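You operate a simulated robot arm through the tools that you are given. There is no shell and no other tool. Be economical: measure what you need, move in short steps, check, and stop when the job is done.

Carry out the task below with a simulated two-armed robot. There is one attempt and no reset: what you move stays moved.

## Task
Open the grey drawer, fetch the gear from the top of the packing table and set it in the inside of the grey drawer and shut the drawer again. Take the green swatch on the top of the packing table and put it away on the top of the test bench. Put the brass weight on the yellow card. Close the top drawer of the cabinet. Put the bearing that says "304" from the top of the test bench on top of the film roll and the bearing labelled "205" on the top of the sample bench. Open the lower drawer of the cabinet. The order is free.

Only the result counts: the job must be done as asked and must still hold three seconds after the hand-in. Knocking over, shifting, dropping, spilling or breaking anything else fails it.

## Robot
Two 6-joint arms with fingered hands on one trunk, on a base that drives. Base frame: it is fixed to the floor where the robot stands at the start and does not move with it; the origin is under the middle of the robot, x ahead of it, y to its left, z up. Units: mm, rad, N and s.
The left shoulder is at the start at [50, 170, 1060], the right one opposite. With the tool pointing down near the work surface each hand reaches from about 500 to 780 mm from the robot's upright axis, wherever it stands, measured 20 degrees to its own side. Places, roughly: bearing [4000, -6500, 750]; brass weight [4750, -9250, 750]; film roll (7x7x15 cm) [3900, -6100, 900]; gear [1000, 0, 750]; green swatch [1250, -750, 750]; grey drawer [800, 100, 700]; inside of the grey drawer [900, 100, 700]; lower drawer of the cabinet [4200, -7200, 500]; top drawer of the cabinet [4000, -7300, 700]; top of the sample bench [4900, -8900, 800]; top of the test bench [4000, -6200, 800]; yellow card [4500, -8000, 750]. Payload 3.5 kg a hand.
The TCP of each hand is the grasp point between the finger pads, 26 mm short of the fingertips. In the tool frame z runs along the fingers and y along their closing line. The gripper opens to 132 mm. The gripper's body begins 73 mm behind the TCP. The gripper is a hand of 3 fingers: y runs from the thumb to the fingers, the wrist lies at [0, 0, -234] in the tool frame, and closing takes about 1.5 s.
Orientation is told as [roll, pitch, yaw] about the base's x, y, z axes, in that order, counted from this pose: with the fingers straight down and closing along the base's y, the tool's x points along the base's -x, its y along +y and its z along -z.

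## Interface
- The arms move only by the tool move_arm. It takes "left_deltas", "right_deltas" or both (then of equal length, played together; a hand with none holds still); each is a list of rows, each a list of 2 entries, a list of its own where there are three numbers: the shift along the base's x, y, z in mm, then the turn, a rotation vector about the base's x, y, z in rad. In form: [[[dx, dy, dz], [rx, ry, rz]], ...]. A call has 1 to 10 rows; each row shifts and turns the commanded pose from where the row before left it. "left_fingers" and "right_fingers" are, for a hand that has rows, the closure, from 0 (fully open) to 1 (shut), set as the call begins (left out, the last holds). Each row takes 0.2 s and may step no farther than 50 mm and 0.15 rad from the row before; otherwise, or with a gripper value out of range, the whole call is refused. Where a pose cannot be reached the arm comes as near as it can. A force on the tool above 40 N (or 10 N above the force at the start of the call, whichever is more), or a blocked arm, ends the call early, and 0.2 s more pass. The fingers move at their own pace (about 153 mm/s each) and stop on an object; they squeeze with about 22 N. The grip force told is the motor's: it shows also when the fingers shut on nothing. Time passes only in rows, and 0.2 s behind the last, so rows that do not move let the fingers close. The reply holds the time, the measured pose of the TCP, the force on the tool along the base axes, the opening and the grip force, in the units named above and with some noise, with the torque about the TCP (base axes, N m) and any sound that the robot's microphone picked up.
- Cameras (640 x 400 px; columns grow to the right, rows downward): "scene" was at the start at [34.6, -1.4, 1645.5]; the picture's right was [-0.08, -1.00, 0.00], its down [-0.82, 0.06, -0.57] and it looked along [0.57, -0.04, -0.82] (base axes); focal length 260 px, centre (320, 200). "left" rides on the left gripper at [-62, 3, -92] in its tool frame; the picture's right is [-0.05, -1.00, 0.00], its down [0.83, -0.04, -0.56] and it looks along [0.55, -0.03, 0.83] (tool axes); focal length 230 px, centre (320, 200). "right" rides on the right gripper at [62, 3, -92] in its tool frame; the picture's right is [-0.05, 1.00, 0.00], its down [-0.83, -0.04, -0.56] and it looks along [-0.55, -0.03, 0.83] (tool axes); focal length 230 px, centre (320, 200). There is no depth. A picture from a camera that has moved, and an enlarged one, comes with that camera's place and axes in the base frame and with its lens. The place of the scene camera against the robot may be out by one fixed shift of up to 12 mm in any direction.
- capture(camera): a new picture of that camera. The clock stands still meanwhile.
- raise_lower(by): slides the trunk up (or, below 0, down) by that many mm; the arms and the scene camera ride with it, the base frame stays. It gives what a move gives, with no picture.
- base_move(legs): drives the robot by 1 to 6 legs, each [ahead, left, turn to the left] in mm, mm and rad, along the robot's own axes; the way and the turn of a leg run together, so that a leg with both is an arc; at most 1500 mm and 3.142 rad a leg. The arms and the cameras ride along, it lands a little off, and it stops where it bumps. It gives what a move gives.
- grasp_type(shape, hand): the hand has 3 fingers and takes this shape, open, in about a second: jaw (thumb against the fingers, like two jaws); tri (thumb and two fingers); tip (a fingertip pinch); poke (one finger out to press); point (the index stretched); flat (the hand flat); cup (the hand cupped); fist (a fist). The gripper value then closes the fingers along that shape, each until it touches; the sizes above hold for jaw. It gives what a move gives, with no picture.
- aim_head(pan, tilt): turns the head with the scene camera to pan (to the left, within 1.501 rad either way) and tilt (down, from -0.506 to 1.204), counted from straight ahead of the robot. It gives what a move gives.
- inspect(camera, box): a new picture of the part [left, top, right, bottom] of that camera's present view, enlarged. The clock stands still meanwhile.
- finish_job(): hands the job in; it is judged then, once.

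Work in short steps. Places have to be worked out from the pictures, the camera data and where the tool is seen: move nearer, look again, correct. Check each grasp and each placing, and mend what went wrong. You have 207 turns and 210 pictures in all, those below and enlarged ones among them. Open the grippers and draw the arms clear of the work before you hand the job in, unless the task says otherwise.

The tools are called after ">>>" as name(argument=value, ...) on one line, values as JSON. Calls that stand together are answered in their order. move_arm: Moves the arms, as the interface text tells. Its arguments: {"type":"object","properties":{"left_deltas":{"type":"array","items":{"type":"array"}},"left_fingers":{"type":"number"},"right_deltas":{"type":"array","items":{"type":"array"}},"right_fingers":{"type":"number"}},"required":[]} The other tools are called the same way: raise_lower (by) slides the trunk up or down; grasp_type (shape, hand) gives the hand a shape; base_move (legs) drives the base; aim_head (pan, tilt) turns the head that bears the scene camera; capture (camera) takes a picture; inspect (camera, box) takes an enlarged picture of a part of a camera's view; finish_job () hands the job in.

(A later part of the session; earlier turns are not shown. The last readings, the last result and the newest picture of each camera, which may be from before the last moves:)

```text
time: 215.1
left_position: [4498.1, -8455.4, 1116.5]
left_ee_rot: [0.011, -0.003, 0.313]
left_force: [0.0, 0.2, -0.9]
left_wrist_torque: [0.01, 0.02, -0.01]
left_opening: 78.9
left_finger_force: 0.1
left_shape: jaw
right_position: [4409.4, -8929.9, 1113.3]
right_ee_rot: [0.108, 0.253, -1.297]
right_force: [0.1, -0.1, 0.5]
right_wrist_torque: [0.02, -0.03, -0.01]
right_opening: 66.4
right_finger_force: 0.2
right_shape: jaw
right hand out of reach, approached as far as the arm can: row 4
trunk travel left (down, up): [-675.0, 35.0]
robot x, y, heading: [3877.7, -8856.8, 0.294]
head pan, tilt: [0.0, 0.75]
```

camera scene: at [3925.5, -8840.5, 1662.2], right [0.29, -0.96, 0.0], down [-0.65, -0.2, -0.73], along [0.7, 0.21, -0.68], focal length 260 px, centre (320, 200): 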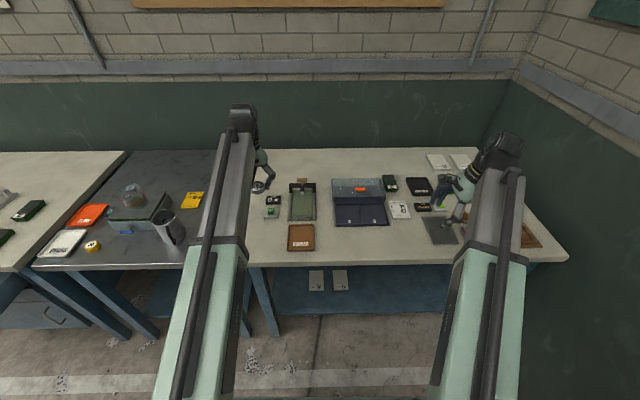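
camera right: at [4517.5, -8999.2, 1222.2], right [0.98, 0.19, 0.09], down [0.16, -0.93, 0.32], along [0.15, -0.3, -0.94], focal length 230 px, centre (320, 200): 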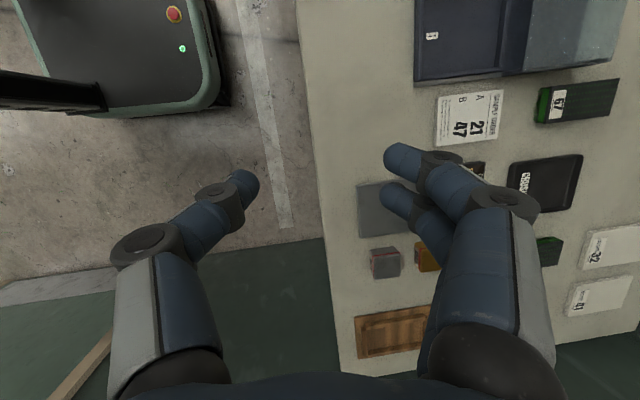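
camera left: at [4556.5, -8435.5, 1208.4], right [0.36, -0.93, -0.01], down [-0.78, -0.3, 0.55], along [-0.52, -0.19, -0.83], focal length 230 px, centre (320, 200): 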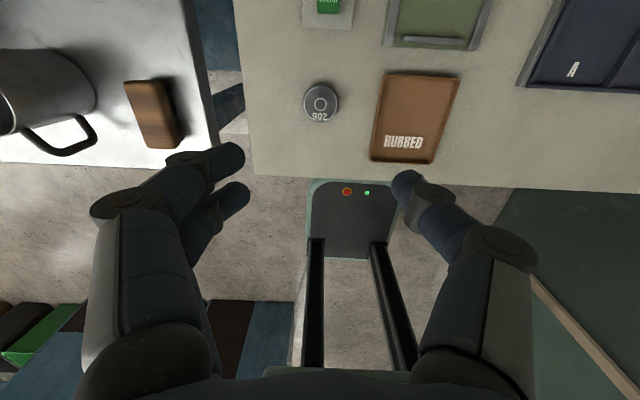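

Right hand is now at lateral -224. Turn 0.7 right and move toward the weight.

>>> base_move(legs=[[0, 0, -0.708], [200, -137, 0]])

>>> capture(camera="left")

>>> capture(camera="scene")

```text
time: 218.7
left_position: [4738.6, -9164.0, 1115.5]
left_ee_rot: [0.012, -0.004, -0.394]
left_force: [-0.4, -0.2, -0.8]
left_wrist_torque: [0.04, -0.01, -0.03]
left_opening: 79.1
left_finger_force: 0.1
left_shape: jaw
right_position: [4363.5, -9466.9, 1112.9]
right_ee_rot: [0.105, 0.253, -2.003]
right_force: [0.8, -0.6, 0.3]
right_wrist_torque: [0.01, 0.02, 0.01]
right_opening: 66.2
right_finger_force: 0.1
right_shape: jaw
trunk travel left (down, up): [-675.0, 35.0]
robot x, y, heading: [4009.9, -9064.4, -0.415]
head pan, tilt: [0.0, 0.75]
```

```text
111 pictures are left
camera left: at [4796.6, -9185.9, 1207.5], right [-0.34, -0.94, -0.01], down [-0.79, 0.27, 0.55], along [-0.52, 0.19, -0.83], focal length 230 px, centre (320, 200)
```

left: 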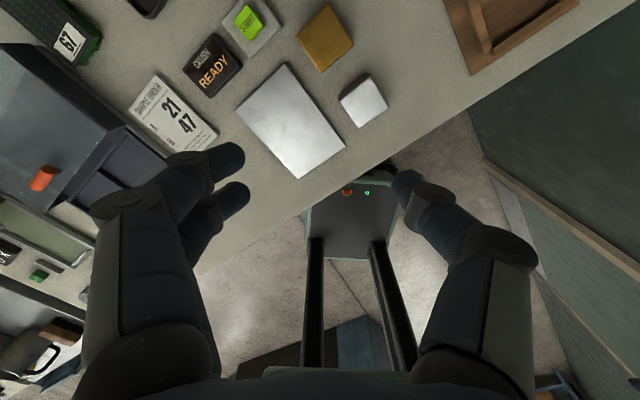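

```text
110 pictures are left
camera scene: at [4048.8, -9080.7, 1662.3], right [-0.4, -0.92, 0.0], down [-0.62, 0.28, -0.73], along [0.67, -0.29, -0.68], focal length 260 px, centre (320, 200)
```

scene: 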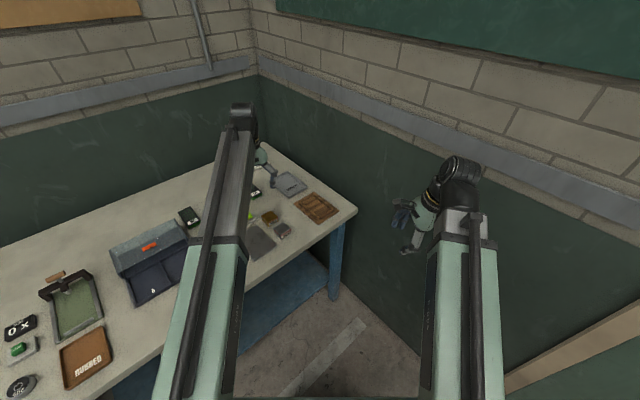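

The brass block is at (4806, -9192), ~50 mm square, aligned with the bench. I drive 60 mm nearer and turn the hand to yaw 0.286 so the fingers close along the bench, lowering to z≈960.

>>> base_move(legs=[[60, 0, 0]])

>>> move_arm(left_deltas=[[[3, -1, -30], [0, 0, 0.136]], [[3, -1, -30], [0, 0, 0.136]], [[3, -1, -30], [0, 0, 0.136]], [[3, -1, -30], [0, 0, 0.136]], [[0, 0, -30], [0, 0, 0.136]]], left_fingers=0.3)

>>> capture(camera="left")

```text
time: 219.7
left_position: [4796.1, -9187.9, 1115.1]
left_ee_rot: [0.012, -0.004, -0.394]
left_force: [1.4, 0.2, -0.8]
left_wrist_torque: [0.03, 0.04, 0.01]
left_opening: 78.6
left_finger_force: 0.0
left_shape: jaw
right_position: [4420.7, -9491.2, 1112.5]
right_ee_rot: [0.106, 0.253, -2.005]
right_force: [-0.1, 0.7, 0.6]
right_wrist_torque: [0.0, -0.01, 0.01]
right_opening: 66.3
right_finger_force: 0.0
right_shape: jaw
trunk travel left (down, up): [-675.0, 35.0]
robot x, y, heading: [4056.0, -9087.9, -0.42]
head pan, tilt: [0.0, 0.75]
```

```text
time: 220.9
left_position: [4807.1, -9193.6, 966.0]
left_ee_rot: [0.011, -0.005, 0.289]
left_force: [-0.3, 0.7, -0.4]
left_wrist_torque: [-0.01, 0.0, 0.02]
left_opening: 92.1
left_finger_force: 0.0
left_shape: jaw
right_position: [4419.7, -9490.7, 1112.5]
right_ee_rot: [0.106, 0.255, -2.005]
right_force: [-0.5, -0.1, 0.1]
right_wrist_torque: [0.02, -0.02, 0.0]
right_opening: 66.6
right_finger_force: 0.1
right_shape: jaw
trunk travel left (down, up): [-675.0, 35.0]
robot x, y, heading: [4064.3, -9088.4, -0.412]
head pan, tilt: [0.0, 0.75]
```

```text
109 pictures are left
camera left: at [4865.8, -9174.0, 1058.3], right [0.33, -0.94, -0.01], down [-0.79, -0.28, 0.55], along [-0.52, -0.17, -0.83], focal length 230 px, centre (320, 200)
```

left: 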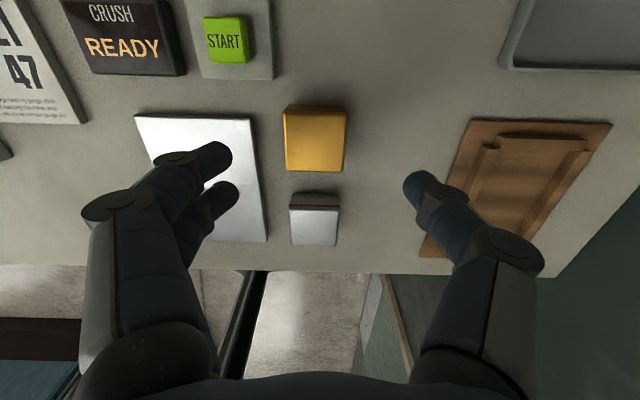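

Well aligned. The grey plate is close on the left, so narrow to ~70 mm, shift 5 mm and lower.

>>> move_arm(left_deltas=[[[-2, 3, -30], [0, 0, -0.02]], [[0, 0, -30], [0, 0, 0]], [[0, 0, -10], [0, 0, 0]]], left_fingers=0.48)

>>> capture(camera="left")

```text
time: 221.7
left_position: [4803.8, -9189.7, 896.2]
left_ee_rot: [0.011, -0.005, 0.266]
left_force: [0.5, 0.3, 0.0]
left_wrist_torque: [0.0, -0.03, 0.0]
left_opening: 69.4
left_finger_force: 0.0
left_shape: jaw
right_position: [4418.6, -9491.4, 1114.0]
right_ee_rot: [0.107, 0.252, -2.004]
right_force: [-0.6, 0.3, 1.5]
right_wrist_torque: [0.03, 0.05, 0.0]
right_opening: 66.6
right_finger_force: 0.0
right_shape: jaw
trunk travel left (down, up): [-675.0, 35.0]
robot x, y, heading: [4060.0, -9091.0, -0.413]
head pan, tilt: [0.0, 0.75]
```

```text
108 pictures are left
camera left: at [4863.2, -9171.6, 988.2], right [0.31, -0.95, -0.01], down [-0.79, -0.27, 0.55], along [-0.53, -0.16, -0.83], focal length 230 px, centre (320, 200)
```

left: 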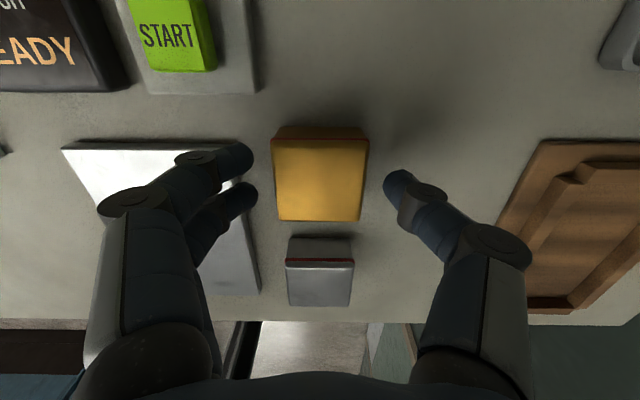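

Centred on the block. Lower 17 mm, close, lift.

>>> move_arm(left_deltas=[[[0, 0, -10], [0, 0, 0]], [[0, 0, -7], [0, 0, 0]]])

>>> move_arm(left_deltas=[[[0, 0, 0], [0, 0, 0]], [[0, 0, 0], [0, 0, 0]], [[0, 0, 0], [0, 0, 0]], [[0, 0, 0], [0, 0, 0]], [[0, 0, 0], [0, 0, 0]]], left_fingers=1.0)

>>> move_arm(left_deltas=[[[0, 0, 15], [0, 0, 0]], [[0, 0, 40], [0, 0, 0]], [[0, 0, 45], [0, 0, 0]]])

>>> capture(camera="left")

```text
time: 222.3
left_position: [4803.9, -9190.0, 879.0]
left_ee_rot: [0.01, -0.005, 0.266]
left_force: [-0.5, -0.8, 0.4]
left_wrist_torque: [0.0, 0.0, 0.02]
left_opening: 69.0
left_finger_force: 0.0
left_shape: jaw
right_position: [4417.4, -9490.3, 1113.6]
right_ee_rot: [0.106, 0.255, -2.004]
right_force: [-0.8, 0.1, -0.2]
right_wrist_torque: [0.02, -0.01, 0.04]
right_opening: 66.4
right_finger_force: 0.1
right_shape: jaw
trunk travel left (down, up): [-675.0, 35.0]
robot x, y, heading: [4059.2, -9092.6, -0.415]
head pan, tilt: [0.0, 0.75]
```

```text
time: 223.5
left_position: [4802.9, -9188.7, 877.9]
left_ee_rot: [0.012, -0.004, 0.264]
left_force: [0.0, 0.9, -0.1]
left_wrist_torque: [0.0, -0.02, 0.05]
left_opening: 44.2
left_finger_force: 22.3
left_shape: jaw
right_position: [4418.7, -9490.2, 1113.2]
right_ee_rot: [0.106, 0.255, -2.003]
right_force: [0.1, 0.1, -0.9]
right_wrist_torque: [0.04, 0.01, 0.02]
right_opening: 66.5
right_finger_force: 0.0
right_shape: jaw
trunk travel left (down, up): [-675.0, 35.0]
robot x, y, heading: [4062.7, -9089.1, -0.413]
head pan, tilt: [0.0, 0.75]
```

```text
time: 224.3
left_position: [4803.8, -9187.9, 977.9]
left_ee_rot: [0.013, -0.004, 0.265]
left_force: [0.9, 1.0, -6.2]
left_wrist_torque: [0.01, 0.01, -0.02]
left_opening: 44.3
left_finger_force: 21.7
left_shape: jaw
right_position: [4419.3, -9490.7, 1113.2]
right_ee_rot: [0.107, 0.253, -2.003]
right_force: [-0.4, 0.2, -0.3]
right_wrist_torque: [0.03, 0.0, -0.01]
right_opening: 66.2
right_finger_force: 0.1
right_shape: jaw
trunk travel left (down, up): [-675.0, 35.0]
robot x, y, heading: [4061.0, -9087.0, -0.411]
head pan, tilt: [0.0, 0.75]
```

```text
107 pictures are left
camera left: at [4862.5, -9171.3, 1069.5], right [0.31, -0.95, -0.01], down [-0.79, -0.27, 0.55], along [-0.53, -0.16, -0.83], focal length 230 px, centre (320, 200)
```

left: 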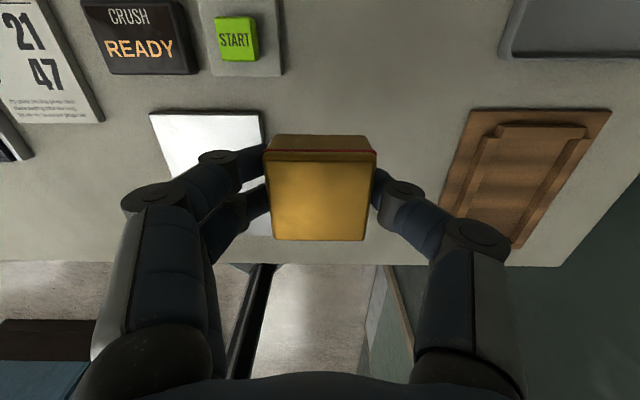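

The brass weight is held (≈0.6 kg). Raise it, turn back, and drive to the steel table with the yellow card.

>>> move_arm(left_deltas=[[[0, 0, 45], [0, 0, -0.136]], [[0, 0, 45], [0, 0, -0.136]], [[0, 0, 45], [0, 0, -0.136]], [[0, 0, 0], [0, 0, -0.136]], [[0, 0, 0], [0, 0, -0.136]]])

>>> base_move(legs=[[-150, 0, 0], [0, 0, 0.7], [0, 547, 0], [60, 0, 0]])

>>> capture(camera="left")

>>> capture(camera="scene")

```text
time: 225.5
left_position: [4804.2, -9186.6, 1113.8]
left_ee_rot: [0.009, -0.003, -0.419]
left_force: [-0.2, 1.0, -5.7]
left_wrist_torque: [-0.01, 0.0, -0.01]
left_opening: 43.8
left_finger_force: 22.2
left_shape: jaw
right_position: [4418.4, -9490.1, 1112.4]
right_ee_rot: [0.107, 0.253, -2.004]
right_force: [0.6, -0.2, 0.2]
right_wrist_torque: [-0.01, -0.04, 0.0]
right_opening: 66.6
right_finger_force: 0.0
right_shape: jaw
trunk travel left (down, up): [-675.0, 35.0]
robot x, y, heading: [4061.7, -9089.8, -0.417]
head pan, tilt: [0.0, 0.75]
```

```text
time: 232.0
left_position: [4474.0, -8091.9, 1111.4]
left_ee_rot: [0.01, -0.003, 0.274]
left_force: [0.2, -0.8, -7.0]
left_wrist_torque: [-0.04, 0.0, 0.02]
left_opening: 43.8
left_finger_force: 21.7
left_shape: jaw
right_position: [4369.6, -8572.2, 1112.3]
right_ee_rot: [0.104, 0.255, -1.314]
right_force: [0.3, -0.4, -0.2]
right_wrist_torque: [-0.04, 0.03, 0.0]
right_opening: 66.3
right_finger_force: 0.0
right_shape: jaw
trunk travel left (down, up): [-675.0, 35.0]
robot x, y, heading: [3834.7, -8494.0, 0.276]
head pan, tilt: [0.0, 0.75]
```

```text
106 pictures are left
camera left: at [4533.0, -8074.6, 1204.2], right [0.32, -0.95, -0.01], down [-0.79, -0.27, 0.55], along [-0.53, -0.17, -0.83], focal length 230 px, centre (320, 200)
```

left: 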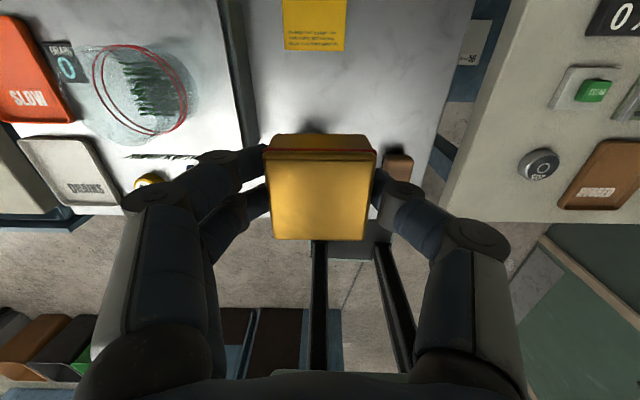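

```text
105 pictures are left
camera scene: at [3884.6, -8474.3, 1662.2], right [0.27, -0.96, 0.0], down [-0.66, -0.19, -0.73], along [0.7, 0.2, -0.68], focal length 260 px, centre (320, 200)
```

scene: 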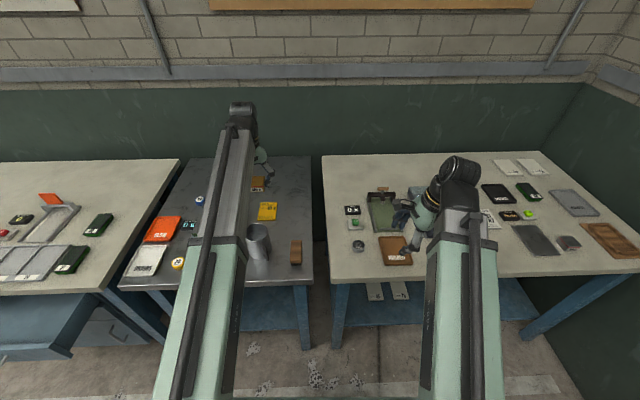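

The yellow card's front edge is at a≈2063, centre ≈ 2113 deep, clear of the mug (back at ≈1982). Drive 95 mm further and look.

>>> base_move(legs=[[95, 10, 0.01]])

>>> capture(camera="left")

>>> inspect(camera="scene", box=[180, 150, 320, 290])

```text
time: 233.2
left_position: [4559.0, -8051.2, 1111.5]
left_ee_rot: [0.01, -0.001, 0.285]
left_force: [0.2, 0.9, -7.6]
left_wrist_torque: [-0.01, -0.01, -0.05]
left_opening: 43.9
left_finger_force: 22.4
left_shape: jaw
right_position: [4459.9, -8529.4, 1112.6]
right_ee_rot: [0.104, 0.252, -1.304]
right_force: [-0.1, 0.0, 0.1]
right_wrist_torque: [0.02, 0.08, 0.01]
right_opening: 66.5
right_finger_force: 0.1
right_shape: jaw
trunk travel left (down, up): [-675.0, 35.0]
robot x, y, heading: [3928.9, -8455.5, 0.288]
head pan, tilt: [0.0, 0.75]
```

```text
104 pictures are left
camera left: at [4617.7, -8031.0, 1204.2], right [0.33, -0.94, -0.01], down [-0.78, -0.28, 0.55], along [-0.52, -0.17, -0.83], focal length 230 px, centre (320, 200)
```

left: 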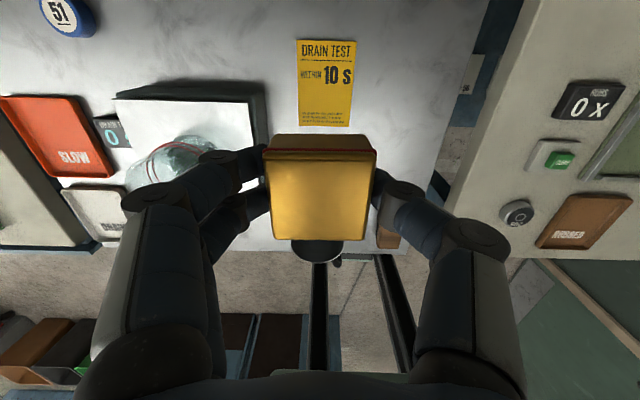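

```text
2.86 times, centred on (250, 220) of scene
camera zoom: at [3973.5, -8437.4, 1662.2], right [0.28, -0.96, 0.0], down [-0.66, -0.19, -0.73], along [0.7, 0.21, -0.68], focal length 744 px, centre (520, 143)
```

zoom: 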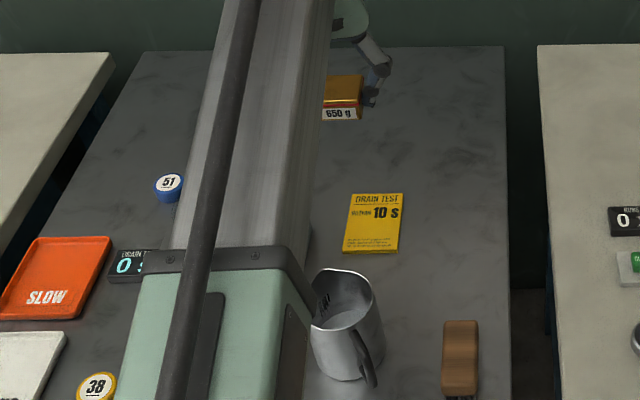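

Card centre ≈ (4580, -8046). Shift and lower to z≈920.

>>> move_arm(left_deltas=[[[10, 3, -35], [0, 0, 0]], [[11, 2, -40], [0, 0, 0]], [[0, 0, -45], [0, 0, 0]], [[0, 0, -45], [0, 0, 0]], [[0, 0, -25], [0, 0, 0]]])

>>> capture(camera="left")

>>> inspect(camera="scene", box=[240, 180, 320, 240])

```text
time: 234.3
left_position: [4579.9, -8046.5, 921.6]
left_ee_rot: [0.01, -0.002, 0.287]
left_force: [0.1, -0.4, -6.4]
left_wrist_torque: [0.02, -0.03, 0.02]
left_opening: 44.0
left_finger_force: 22.4
left_shape: jaw
right_position: [4459.0, -8530.9, 1112.7]
right_ee_rot: [0.107, 0.253, -1.303]
right_force: [-0.7, 0.4, -0.6]
right_wrist_torque: [0.01, -0.01, 0.0]
right_opening: 66.4
right_finger_force: 0.0
right_shape: jaw
trunk travel left (down, up): [-675.0, 35.0]
robot x, y, heading: [3927.5, -8454.2, 0.283]
head pan, tilt: [0.0, 0.75]
```

```text
102 pictures are left
camera left: at [4638.7, -8027.8, 1013.8], right [0.33, -0.94, -0.01], down [-0.78, -0.28, 0.55], along [-0.52, -0.17, -0.83], focal length 230 px, centre (320, 200)
```

left: 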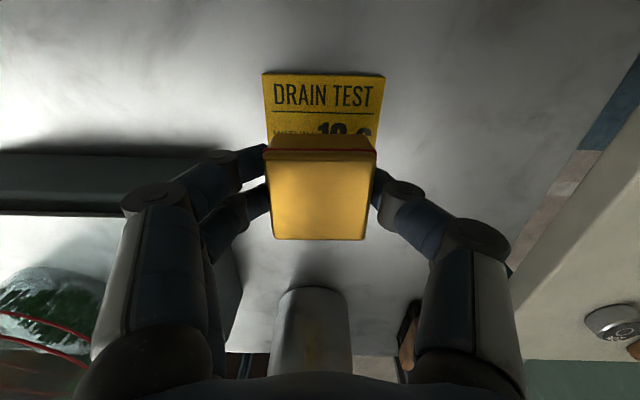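

```text
6.67 times, centred on (280, 210) of scene
camera zoom: at [3971.4, -8438.3, 1662.3], right [0.28, -0.96, 0.0], down [-0.65, -0.19, -0.73], along [0.7, 0.21, -0.68], focal length 1735 px, centre (587, 133)
```

zoom: 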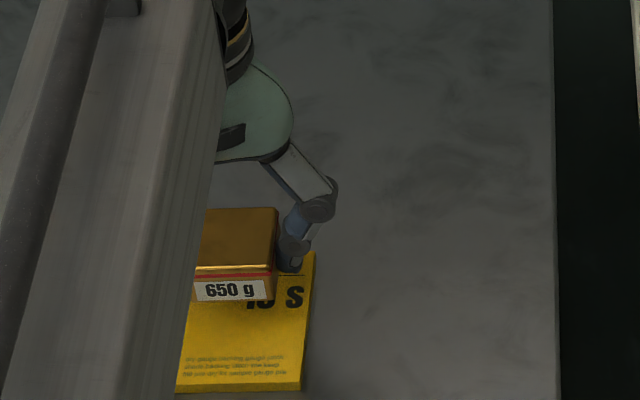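

Above the card. Lower to contact.

>>> move_arm(left_deltas=[[[-3, -1, -20], [0, 0, 0]], [[0, 0, -12], [0, 0, 0]], [[0, 0, -5], [0, 0, 0]], [[0, 0, -3], [0, 0, 0]]])

>>> move_arm(left_deltas=[[[0, 0, -2], [0, 0, 0]], [[0, 0, -2], [0, 0, 0]]])

```text
time: 235.3
left_position: [4576.4, -8046.7, 885.4]
left_ee_rot: [0.013, -0.008, 0.287]
left_force: [0.9, -1.6, 16.6]
left_wrist_torque: [-0.08, -0.04, 0.03]
left_opening: 44.2
left_finger_force: 22.5
left_shape: jaw
right_position: [4457.0, -8531.4, 1114.7]
right_ee_rot: [0.11, 0.253, -1.304]
right_force: [-0.3, -0.5, 0.5]
right_wrist_torque: [0.02, 0.01, 0.0]
right_opening: 66.5
right_finger_force: 0.0
right_shape: jaw
trunk travel left (down, up): [-675.0, 35.0]
robot x, y, heading: [3932.0, -8458.6, 0.287]
head pan, tilt: [0.0, 0.75]
```

```text
time: 236.0
left_position: [4576.4, -8046.0, 885.5]
left_ee_rot: [0.01, -0.011, 0.288]
left_force: [-5.6, -2.5, 19.2]
left_wrist_torque: [-0.12, 0.07, 0.03]
left_opening: 45.8
left_finger_force: 21.7
left_shape: jaw
right_position: [4456.1, -8530.9, 1114.4]
right_ee_rot: [0.108, 0.253, -1.305]
right_force: [-0.3, 0.4, -0.2]
right_wrist_torque: [-0.05, -0.01, 0.0]
right_opening: 66.1
right_finger_force: 0.1
right_shape: jaw
trunk travel left (down, up): [-675.0, 35.0]
robot x, y, heading: [3929.0, -8455.2, 0.284]
head pan, tilt: [0.0, 0.75]
stopped in row 2 (left hand): the force on the tool passed its limit at 42 N (the readings are from after the stop); the commanded pose is now the measured one
```

It stands on the card. Relieve, open, lift.

>>> move_arm(left_deltas=[[[0, 0, 2], [0, 0.006, 0]], [[0, 0, 1], [0, 0, 0]]])

>>> move_arm(left_deltas=[[[0, 0, 0], [0, 0, 0]], [[0, 0, 0], [0, 0, 0]], [[0, 0, 0], [0, 0, 0]], [[0, 0, 20], [0, 0, 0]], [[0, 0, 45], [0, 0, 0]], [[0, 0, 45], [0, 0, 0]], [[0, 0, 45], [0, 0, 0]], [[0, 0, 45], [0, 0, 0]], [[0, 0, 40], [0, 0, 0]]], left_fingers=0.4)

>>> capture(camera="left")

```text
time: 236.6
left_position: [4575.2, -8046.3, 886.0]
left_ee_rot: [0.012, -0.005, 0.288]
left_force: [-2.3, -1.7, 9.9]
left_wrist_torque: [-0.04, 0.02, 0.01]
left_opening: 45.9
left_finger_force: 22.0
left_shape: jaw
right_position: [4456.5, -8532.2, 1113.3]
right_ee_rot: [0.106, 0.253, -1.303]
right_force: [0.0, 0.3, 0.2]
right_wrist_torque: [0.0, 0.01, 0.02]
right_opening: 66.3
right_finger_force: 0.0
right_shape: jaw
trunk travel left (down, up): [-675.0, 35.0]
robot x, y, heading: [3926.5, -8456.3, 0.285]
head pan, tilt: [0.0, 0.75]
```

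```text
time: 238.6
left_position: [4564.8, -8050.8, 1123.1]
left_ee_rot: [0.012, -0.007, 0.286]
left_force: [-0.2, 0.4, -0.1]
left_wrist_torque: [-0.03, -0.02, 0.01]
left_opening: 78.6
left_finger_force: 0.1
left_shape: jaw
left hand out of reach, approached as far as the arm can: row 8, 9
right_position: [4456.7, -8531.6, 1113.2]
right_ee_rot: [0.106, 0.252, -1.304]
right_force: [-0.5, -0.2, 0.5]
right_wrist_torque: [0.0, 0.02, -0.04]
right_opening: 66.2
right_finger_force: 0.0
right_shape: jaw
trunk travel left (down, up): [-675.0, 35.0]
robot x, y, heading: [3927.4, -8455.0, 0.282]
head pan, tilt: [0.0, 0.75]
```

```text
100 pictures are left
camera left: at [4623.0, -8031.6, 1214.6], right [0.33, -0.94, -0.01], down [-0.79, -0.28, 0.55], along [-0.52, -0.17, -0.84], focal length 230 px, centre (320, 200)
```

left: 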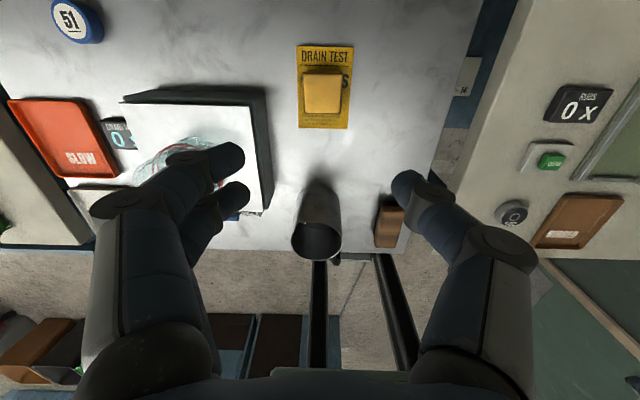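

The brass weight stands on the yellow card. Now the cabinet: back off and drive left to face it, then look.

>>> base_move(legs=[[-560, 0, 0], [0, 1290, 0]])

>>> aim_head(pan=-0.2, tilt=0.75)

>>> capture(camera="scene")

>>> capture(camera="right")

```text
time: 247.9
left_position: [3650.0, -6957.5, 1121.6]
left_ee_rot: [0.012, -0.007, 0.295]
left_force: [0.3, 0.8, 0.2]
left_wrist_torque: [0.01, 0.01, -0.01]
left_opening: 78.8
left_finger_force: 0.1
left_shape: jaw
right_position: [3546.1, -7440.7, 1113.4]
right_ee_rot: [0.106, 0.254, -1.294]
right_force: [0.0, -0.3, 0.5]
right_wrist_torque: [-0.01, 0.02, 0.03]
right_opening: 66.5
right_finger_force: 0.2
right_shape: jaw
trunk travel left (down, up): [-675.0, 35.0]
robot x, y, heading: [3014.7, -7370.6, 0.295]
head pan, tilt: [0.0, 0.75]
```

```text
time: 248.7
left_position: [3649.3, -6958.7, 1121.4]
left_ee_rot: [0.013, -0.008, 0.294]
left_force: [0.4, 0.0, 0.6]
left_wrist_torque: [-0.01, 0.0, -0.01]
left_opening: 78.9
left_finger_force: 0.1
left_shape: jaw
right_position: [3545.8, -7442.3, 1112.5]
right_ee_rot: [0.107, 0.253, -1.294]
right_force: [-0.3, 0.2, 0.1]
right_wrist_torque: [0.01, 0.0, 0.03]
right_opening: 66.4
right_finger_force: 0.2
right_shape: jaw
trunk travel left (down, up): [-675.0, 35.0]
robot x, y, heading: [3016.5, -7369.2, 0.292]
head pan, tilt: [-0.201, 0.75]
```

```text
99 pictures are left
camera scene: at [3062.6, -7369.3, 1662.3], right [0.1, -1.0, 0.0], down [-0.68, -0.06, -0.73], along [0.73, 0.07, -0.68], focal length 260 px, centre (320, 200)
```

scene: 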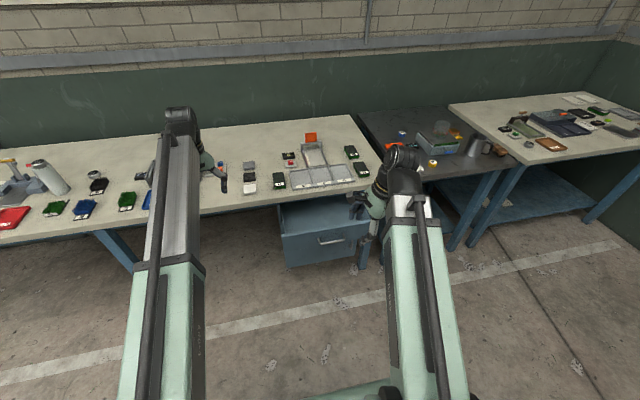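

```text
98 pictures are left
camera right: at [3530.3, -7407.2, 1217.4], right [0.98, 0.2, 0.09], down [0.16, -0.93, 0.32], along [0.15, -0.3, -0.94], focal length 230 px, centre (320, 200)
```

right: 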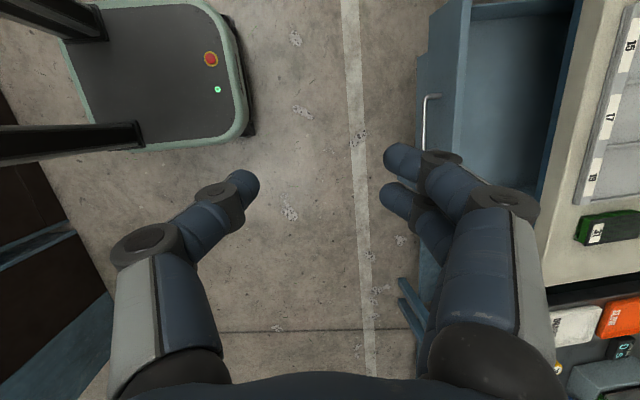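

Zoom on the cabinet.

>>> inspect(camera="scene", box=[260, 180, 400, 290])

```text
3.64 times, centred on (330, 235) of scene
camera zoom: at [3062.6, -7369.3, 1662.3], right [0.1, -1.0, 0.0], down [-0.68, -0.06, -0.73], along [0.73, 0.07, -0.68], focal length 946 px, centre (284, 73)
```

zoom: 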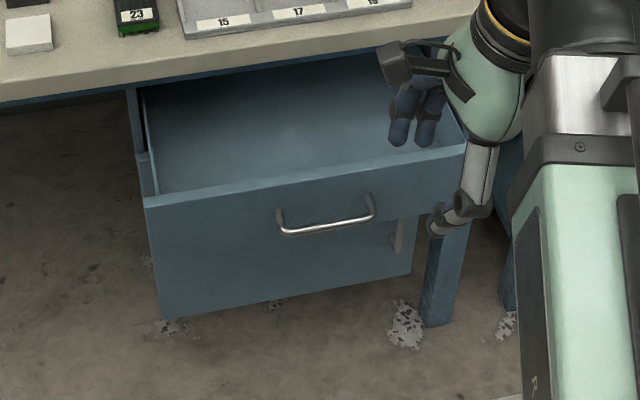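

Handle of the open top drawer ≈ (3833, -7347, 686), face just behind it. I bring the right hand down and tilt it forward in front of the drawer.

>>> move_arm(right_deltas=[[[8, 6, -42], [0.042, -0.139, 0]], [[8, 6, -42], [0.042, -0.139, 0]], [[8, 6, -42], [0.042, -0.139, 0]], [[8, 6, -42], [0.042, -0.139, 0]], [[8, 6, -42], [0.042, -0.139, 0]], [[8, 6, -42], [0.042, -0.139, 0]], [[8, 6, -42], [0.042, -0.139, 0]], [[8, 6, -42], [0.042, -0.139, 0]], [[8, 6, -42], [0.042, -0.139, 0]]], right_fingers=0.55)

```text
time: 250.7
left_position: [3650.3, -6960.0, 1121.5]
left_ee_rot: [0.013, -0.007, 0.293]
left_force: [0.4, 0.1, 0.1]
left_wrist_torque: [0.0, -0.01, -0.03]
left_opening: 78.8
left_finger_force: 0.0
left_shape: jaw
right_position: [3692.2, -7386.1, 737.0]
right_ee_rot: [1.425, 0.082, -1.038]
right_force: [0.7, 0.5, 0.0]
right_wrist_torque: [-0.01, 0.03, 0.03]
right_opening: 59.6
right_finger_force: 0.0
right_shape: jaw
right hand out of reach, approached as far as the arm can: row 1, 2, 3, 4
trunk travel left (down, up): [-675.0, 35.0]
robot x, y, heading: [3017.7, -7370.2, 0.295]
head pan, tilt: [-0.201, 0.75]
```

Nearly horizontal. Align the azimuth and the height with the handle and look.

>>> move_arm(right_deltas=[[[0, 0, -24], [0, 0, -0.13]], [[0, 0, -24], [0, 0, -0.13]], [[0, 0, 0], [0, 0, 0]]])

>>> capture(camera="right")

```text
time: 251.4
left_position: [3649.8, -6959.0, 1121.9]
left_ee_rot: [0.012, -0.007, 0.294]
left_force: [-0.5, -0.1, -0.9]
left_wrist_torque: [0.01, -0.01, 0.0]
left_opening: 78.9
left_finger_force: 0.1
left_shape: jaw
right_position: [3692.7, -7384.1, 691.5]
right_ee_rot: [1.423, 0.08, -1.298]
right_force: [-1.6, -0.3, 0.8]
right_wrist_torque: [0.0, -0.01, 0.01]
right_opening: 59.7
right_finger_force: 0.1
right_shape: jaw
trunk travel left (down, up): [-675.0, 35.0]
robot x, y, heading: [3017.0, -7367.5, 0.295]
head pan, tilt: [-0.201, 0.75]
```

```text
96 pictures are left
camera right: at [3588.5, -7351.5, 711.8], right [0.18, -0.09, 0.98], down [-0.31, -0.95, -0.03], along [0.93, -0.3, -0.19], focal length 230 px, centre (320, 200)
```

right: 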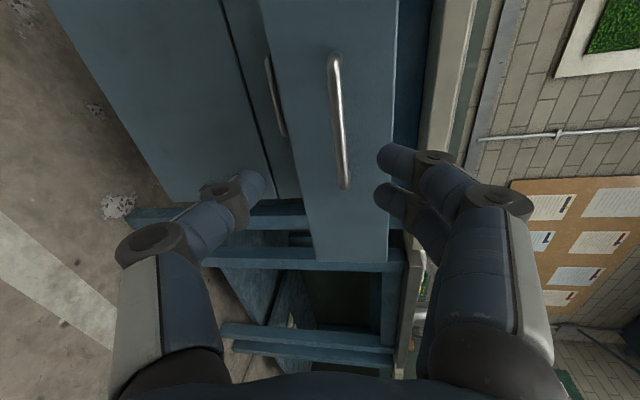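

The bar is between the fingers. Drive forward to push the drawer: first 140 mm.

>>> base_move(legs=[[140, 0, 0]])

>>> capture(camera="right")

```text
time: 252.8
left_position: [3786.2, -6919.1, 1120.8]
left_ee_rot: [0.013, -0.004, 0.294]
left_force: [0.3, 0.8, -0.5]
left_wrist_torque: [0.04, 0.07, -0.01]
left_opening: 78.9
left_finger_force: 0.1
left_shape: jaw
right_position: [3828.9, -7343.6, 689.9]
right_ee_rot: [1.424, 0.082, -1.297]
right_force: [-0.6, 1.2, -0.2]
right_wrist_torque: [-0.01, 0.02, -0.01]
right_opening: 59.6
right_finger_force: 0.0
right_shape: jaw
trunk travel left (down, up): [-675.0, 35.0]
robot x, y, heading: [3148.8, -7329.0, 0.294]
head pan, tilt: [-0.201, 0.75]
```

```text
95 pictures are left
camera right: at [3724.9, -7310.3, 711.2], right [0.18, -0.09, 0.98], down [-0.31, -0.95, -0.03], along [0.93, -0.3, -0.2], focal length 230 px, centre (320, 200)
```

right: 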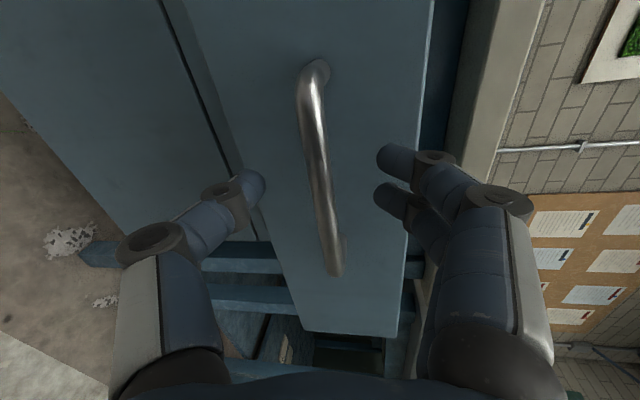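

Fingers straddle the bar. Push on; the motion stops by force when shut.

>>> base_move(legs=[[100, 0, 0]])

>>> capture(camera="right")

```text
time: 253.9
left_position: [3884.7, -6887.8, 1120.5]
left_ee_rot: [0.011, -0.005, 0.296]
left_force: [0.1, -1.2, -0.1]
left_wrist_torque: [-0.03, 0.01, 0.0]
left_opening: 78.8
left_finger_force: 0.0
left_shape: jaw
right_position: [3926.9, -7312.9, 689.8]
right_ee_rot: [1.422, 0.081, -1.296]
right_force: [0.4, 0.0, 0.2]
right_wrist_torque: [0.01, -0.01, -0.02]
right_opening: 59.6
right_finger_force: 0.0
right_shape: jaw
trunk travel left (down, up): [-675.0, 35.0]
robot x, y, heading: [3246.6, -7299.2, 0.298]
head pan, tilt: [-0.201, 0.75]
```

```text
94 pictures are left
camera right: at [3822.1, -7280.8, 711.0], right [0.18, -0.09, 0.98], down [-0.31, -0.95, -0.03], along [0.93, -0.3, -0.2], focal length 230 px, centre (320, 200)
```

right: 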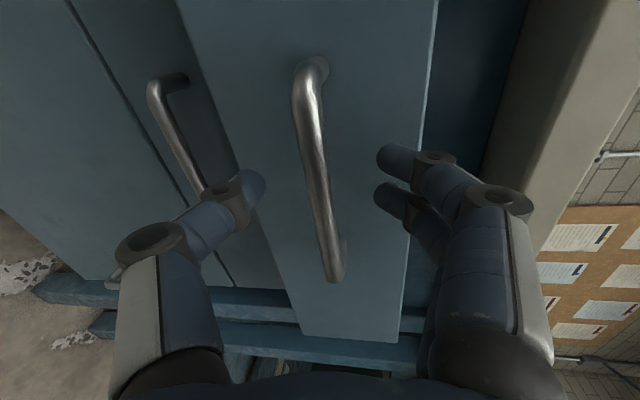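

Moving along nicely. Continue pushing.

>>> base_move(legs=[[100, 0, 0]])

>>> capture(camera="right")

```text
time: 255.0
left_position: [3952.9, -6868.5, 1121.4]
left_ee_rot: [0.011, -0.007, 0.294]
left_force: [-0.8, -0.2, 0.5]
left_wrist_torque: [-0.02, -0.01, 0.01]
left_opening: 78.6
left_finger_force: 0.0
left_shape: jaw
right_position: [3991.7, -7294.1, 690.4]
right_ee_rot: [1.424, 0.085, -1.297]
right_force: [-4.9, -1.9, -0.4]
right_wrist_torque: [0.06, -0.19, 0.02]
right_opening: 59.0
right_finger_force: 0.0
right_shape: jaw
trunk travel left (down, up): [-675.0, 35.0]
robot x, y, heading: [3317.5, -7279.4, 0.293]
head pan, tilt: [-0.201, 0.75]
stopped in leg 1: the force on the tool passed its limit at 68 N (the readings are from after the stop); the commanded pose is now the measured one
```

```text
93 pictures are left
camera right: at [3887.5, -7261.2, 711.5], right [0.18, -0.09, 0.98], down [-0.31, -0.95, -0.03], along [0.93, -0.3, -0.19], focal length 230 px, centre (320, 200)
```

right: 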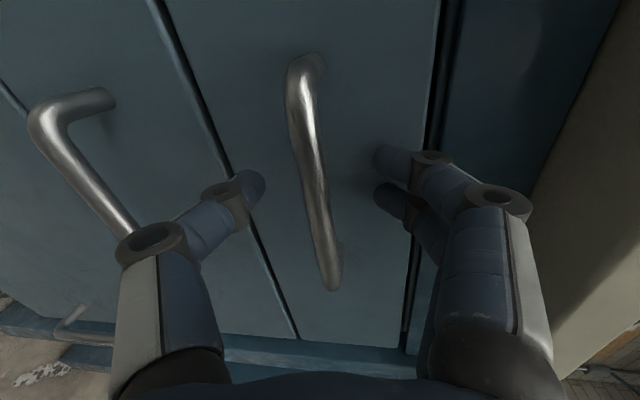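

The top drawer hit its stop, flush with the next face. Back off 250 mm and look at the whole cabinet front.

>>> base_move(legs=[[-300, 0, 0]])

>>> capture(camera="right")

>>> aim_head(pan=-0.3, tilt=0.9)

>>> capture(camera="scene")

```text
time: 257.1
left_position: [3665.7, -6956.8, 1121.0]
left_ee_rot: [0.013, -0.008, 0.292]
left_force: [-0.4, 0.4, -0.1]
left_wrist_torque: [0.01, -0.01, 0.0]
left_opening: 78.8
left_finger_force: 0.0
left_shape: jaw
right_position: [3703.1, -7382.8, 689.6]
right_ee_rot: [1.425, 0.084, -1.3]
right_force: [-0.5, 0.5, 0.3]
right_wrist_torque: [-0.02, 0.04, 0.01]
right_opening: 59.1
right_finger_force: 0.0
right_shape: jaw
trunk travel left (down, up): [-675.0, 35.0]
robot x, y, heading: [3033.0, -7365.5, 0.293]
head pan, tilt: [-0.201, 0.75]
```

```text
92 pictures are left
camera right: at [3599.2, -7349.8, 711.7], right [0.17, -0.09, 0.98], down [-0.31, -0.95, -0.03], along [0.93, -0.3, -0.19], focal length 230 px, centre (320, 200)
```

right: 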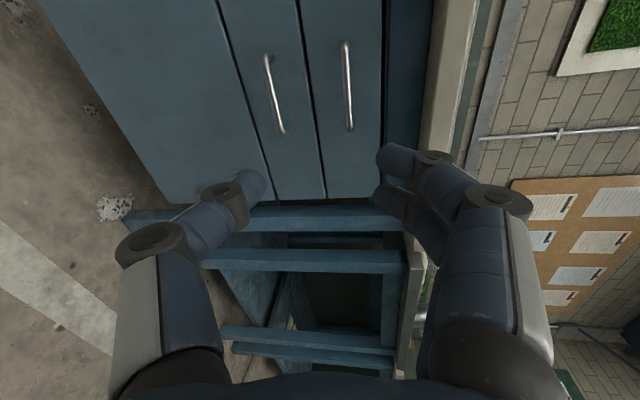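

```text
time: 257.8
left_position: [3665.7, -6956.6, 1121.0]
left_ee_rot: [0.013, -0.005, 0.291]
left_force: [-0.5, 0.3, -0.3]
left_wrist_torque: [0.03, -0.01, -0.01]
left_opening: 78.5
left_finger_force: 0.0
left_shape: jaw
right_position: [3704.1, -7383.6, 690.4]
right_ee_rot: [1.425, 0.084, -1.301]
right_force: [-0.5, 0.3, 0.3]
right_wrist_torque: [-0.01, 0.02, 0.01]
right_opening: 59.5
right_finger_force: 0.1
right_shape: jaw
trunk travel left (down, up): [-675.0, 35.0]
robot x, y, heading: [3030.9, -7367.2, 0.293]
head pan, tilt: [-0.3, 0.901]
```

```text
91 pictures are left
camera scene: at [3069.8, -7372.9, 1650.4], right [-0.01, -1.0, 0.0], down [-0.78, 0.01, -0.62], along [0.62, -0.01, -0.78], focal length 260 px, centre (320, 200)
```

scene: 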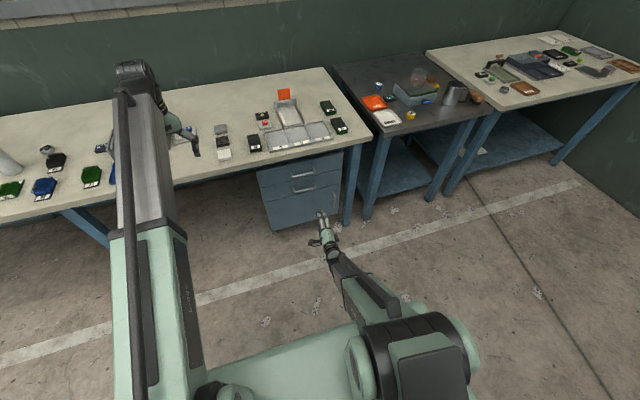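

The cabinet has two drawers above a door; the lower drawer's bar is at about (3976, -7290, 578). I lower the trunk 112 mm to bring the hand to that height and check.

>>> raise_lower(by=-112)

>>> base_move(legs=[[180, 5, -0.008]])

>>> capture(camera="right")

```text
time: 259.2
left_position: [3666.4, -6957.1, 1010.0]
left_ee_rot: [0.013, -0.006, 0.291]
left_force: [0.7, 0.0, 0.1]
left_wrist_torque: [-0.02, -0.02, 0.01]
left_opening: 78.8
left_finger_force: 0.1
left_shape: jaw
right_position: [3704.2, -7384.2, 579.9]
right_ee_rot: [1.427, 0.084, -1.3]
right_force: [0.0, 0.4, 0.7]
right_wrist_torque: [0.04, -0.02, 0.0]
right_opening: 59.5
right_finger_force: 0.1
right_shape: jaw
trunk travel left (down, up): [-563.0, 147.0]
robot x, y, heading: [3031.9, -7364.3, 0.3]
head pan, tilt: [-0.3, 0.901]
```

```text
time: 260.7
left_position: [3835.5, -6904.4, 1007.7]
left_ee_rot: [0.013, -0.006, 0.286]
left_force: [0.9, -0.4, 0.9]
left_wrist_torque: [0.04, -0.01, 0.03]
left_opening: 78.7
left_finger_force: 0.0
left_shape: jaw
right_position: [3871.2, -7330.7, 576.5]
right_ee_rot: [1.426, 0.082, -1.305]
right_force: [0.6, 0.5, -0.5]
right_wrist_torque: [-0.01, -0.03, 0.02]
right_opening: 59.4
right_finger_force: 0.1
right_shape: jaw
trunk travel left (down, up): [-563.0, 147.0]
robot x, y, heading: [3198.7, -7309.4, 0.289]
head pan, tilt: [-0.3, 0.901]
```

```text
90 pictures are left
camera right: at [3767.6, -7297.4, 598.6], right [0.18, -0.09, 0.98], down [-0.32, -0.95, -0.03], along [0.93, -0.31, -0.2], focal length 230 px, centre (320, 200)
```

right: 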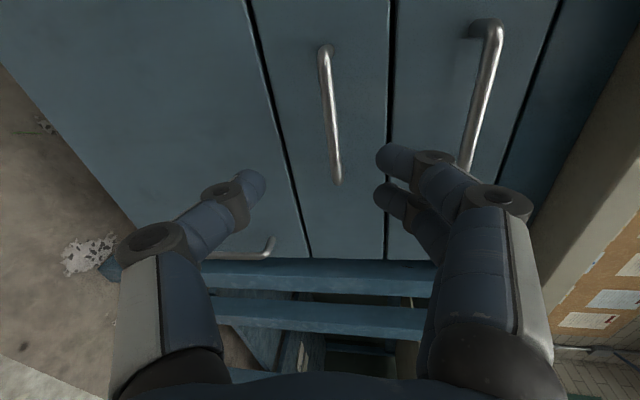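

The bar is centred between the fingers about 110 mm ahead. Drive 70 mm, then look.

>>> base_move(legs=[[70, 6, 0]])

>>> move_arm(right_deltas=[[[0, 0, -4], [0, 0, 0]]])

>>> capture(camera="right")

```text
time: 261.7
left_position: [3901.8, -6879.6, 1006.9]
left_ee_rot: [0.012, -0.003, 0.285]
left_force: [-0.5, 0.6, 0.5]
left_wrist_torque: [0.0, 0.02, 0.0]
left_opening: 78.7
left_finger_force: 0.0
left_shape: jaw
right_position: [3935.9, -7306.7, 577.6]
right_ee_rot: [1.424, 0.083, -1.307]
right_force: [0.8, -0.1, 0.2]
right_wrist_torque: [0.0, -0.01, 0.0]
right_opening: 59.2
right_finger_force: 0.1
right_shape: jaw
trunk travel left (down, up): [-563.0, 147.0]
robot x, y, heading: [3260.6, -7283.9, 0.288]
head pan, tilt: [-0.3, 0.901]
```

```text
time: 262.1
left_position: [3900.8, -6881.3, 1008.8]
left_ee_rot: [0.012, -0.004, 0.285]
left_force: [-0.4, -1.0, 0.2]
left_wrist_torque: [-0.01, 0.01, 0.0]
left_opening: 79.0
left_finger_force: 0.1
left_shape: jaw
right_position: [3937.8, -7305.3, 574.1]
right_ee_rot: [1.423, 0.083, -1.307]
right_force: [-0.4, 0.2, -0.7]
right_wrist_torque: [0.01, 0.0, 0.01]
right_opening: 59.3
right_finger_force: 0.0
right_shape: jaw
trunk travel left (down, up): [-563.0, 147.0]
robot x, y, heading: [3260.8, -7284.1, 0.287]
head pan, tilt: [-0.3, 0.901]
```

```text
89 pictures are left
camera right: at [3833.8, -7271.9, 596.4], right [0.18, -0.09, 0.98], down [-0.32, -0.95, -0.03], along [0.93, -0.31, -0.2], focal length 230 px, centre (320, 200)
```

right: 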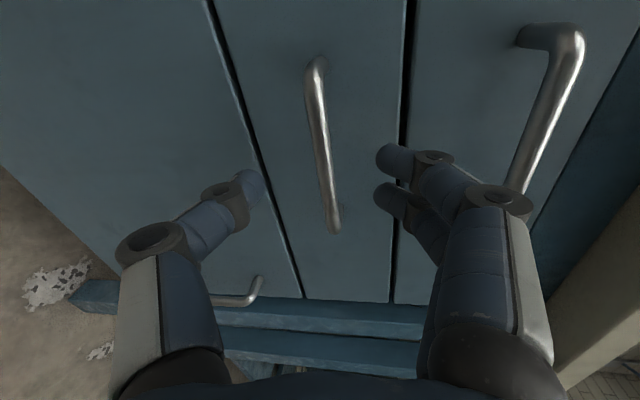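

Advance 30 mm by arm and look again.

>>> move_arm(right_deltas=[[[14, 4, 0], [0, 0, 0]], [[14, 4, 0], [0, 0, 0]]])

>>> capture(camera="right")

```text
time: 262.7
left_position: [3900.7, -6880.1, 1008.4]
left_ee_rot: [0.011, -0.004, 0.284]
left_force: [0.2, -0.2, 0.0]
left_wrist_torque: [-0.01, -0.04, 0.0]
left_opening: 78.8
left_finger_force: 0.1
left_shape: jaw
right_position: [3964.2, -7297.9, 573.5]
right_ee_rot: [1.426, 0.082, -1.306]
right_force: [0.2, 0.6, 0.2]
right_wrist_torque: [0.0, 0.0, 0.01]
right_opening: 59.3
right_finger_force: 0.2
right_shape: jaw
trunk travel left (down, up): [-563.0, 147.0]
robot x, y, heading: [3259.4, -7283.1, 0.282]
head pan, tilt: [-0.3, 0.901]
```

```text
88 pictures are left
camera right: at [3860.9, -7263.9, 594.9], right [0.17, -0.09, 0.98], down [-0.32, -0.95, -0.03], along [0.93, -0.31, -0.19], focal length 230 px, centre (320, 200)
```

right: 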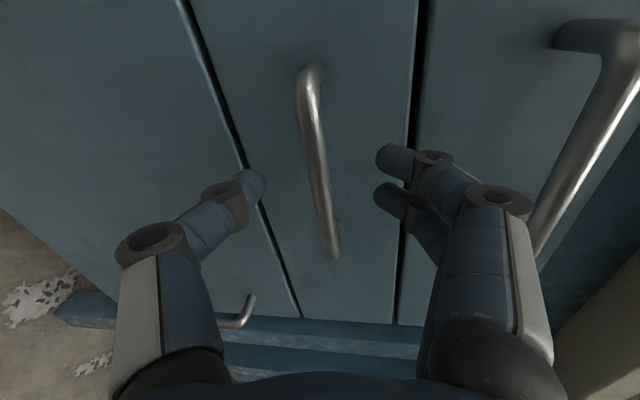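

Bar still ~50 mm beyond the grasp point. Advance 36 mm more.

>>> move_arm(right_deltas=[[[17, 5, 0], [0, 0, 0]], [[17, 5, 0], [0, 0, 0]]])

>>> capture(camera="right")

```text
time: 263.3
left_position: [3900.1, -6881.2, 1009.6]
left_ee_rot: [0.012, -0.007, 0.286]
left_force: [-0.1, 1.0, -1.3]
left_wrist_torque: [-0.02, 0.01, 0.0]
left_opening: 79.1
left_finger_force: 0.1
left_shape: jaw
right_position: [3991.2, -7291.0, 573.2]
right_ee_rot: [1.426, 0.081, -1.306]
right_force: [-25.4, -5.7, 6.0]
right_wrist_torque: [0.29, -1.09, 0.19]
right_opening: 60.1
right_finger_force: 0.1
right_shape: jaw
trunk travel left (down, up): [-563.0, 147.0]
robot x, y, heading: [3260.2, -7280.7, 0.284]
head pan, tilt: [-0.3, 0.901]
stopped in row 2 (right hand): the force on the tool passed its limit at 45 N (the readings are from after the stop); the commanded pose is now the measured one
```

```text
87 pictures are left
camera right: at [3887.3, -7256.7, 594.7], right [0.17, -0.09, 0.98], down [-0.32, -0.95, -0.03], along [0.93, -0.31, -0.19], focal length 230 px, centre (320, 200)
```

right: 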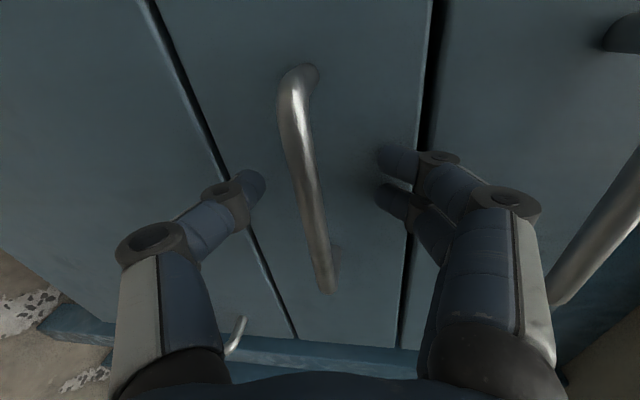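

The fingertips touch the face with the bar between them. Back off 3 mm and close.

>>> move_arm(right_deltas=[[[-4, -1, 0], [0, 0, 0]]])

>>> move_arm(right_deltas=[[[0, 0, 0], [0, 0, 0]], [[0, 0, 0], [0, 0, 0]], [[0, 0, 0], [0, 0, 0]], [[0, 0, 0], [0, 0, 0]], [[0, 0, 0], [0, 0, 0]], [[0, 0, 0], [0, 0, 0]]], right_fingers=1.0)

>>> capture(camera="right")

```text
time: 263.7
left_position: [3900.1, -6879.5, 1007.8]
left_ee_rot: [0.011, -0.006, 0.283]
left_force: [-0.6, 0.2, 1.0]
left_wrist_torque: [-0.01, 0.02, -0.02]
left_opening: 78.7
left_finger_force: 0.0
left_shape: jaw
right_position: [3990.2, -7291.8, 573.1]
right_ee_rot: [1.426, 0.081, -1.304]
right_force: [-5.4, 0.7, 0.9]
right_wrist_torque: [0.04, -0.23, 0.13]
right_opening: 59.8
right_finger_force: 0.1
right_shape: jaw
trunk travel left (down, up): [-563.0, 147.0]
robot x, y, heading: [3260.4, -7286.8, 0.286]
head pan, tilt: [-0.3, 0.901]
```

```text
time: 265.1
left_position: [3901.1, -6880.4, 1007.8]
left_ee_rot: [0.011, -0.004, 0.285]
left_force: [-0.5, -0.5, 0.0]
left_wrist_torque: [0.01, 0.0, -0.02]
left_opening: 79.0
left_finger_force: 0.0
left_shape: jaw
right_position: [3989.5, -7291.8, 572.5]
right_ee_rot: [1.42, 0.085, -1.308]
right_force: [-2.0, 2.2, -22.0]
right_wrist_torque: [0.02, 0.0, 0.0]
right_opening: 0.0
right_finger_force: 22.2
right_shape: jaw
trunk travel left (down, up): [-563.0, 147.0]
robot x, y, heading: [3262.3, -7280.7, 0.278]
head pan, tilt: [-0.3, 0.901]
```

```text
86 pictures are left
camera right: at [3886.4, -7257.4, 592.9], right [0.18, -0.09, 0.98], down [-0.32, -0.95, -0.03], along [0.93, -0.31, -0.2], focal length 230 px, centre (320, 200)
```

right: 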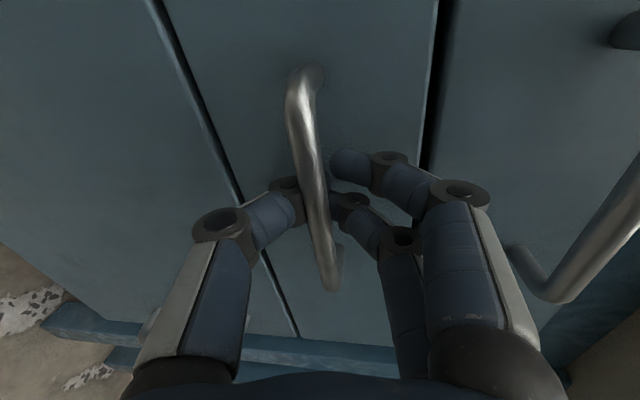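

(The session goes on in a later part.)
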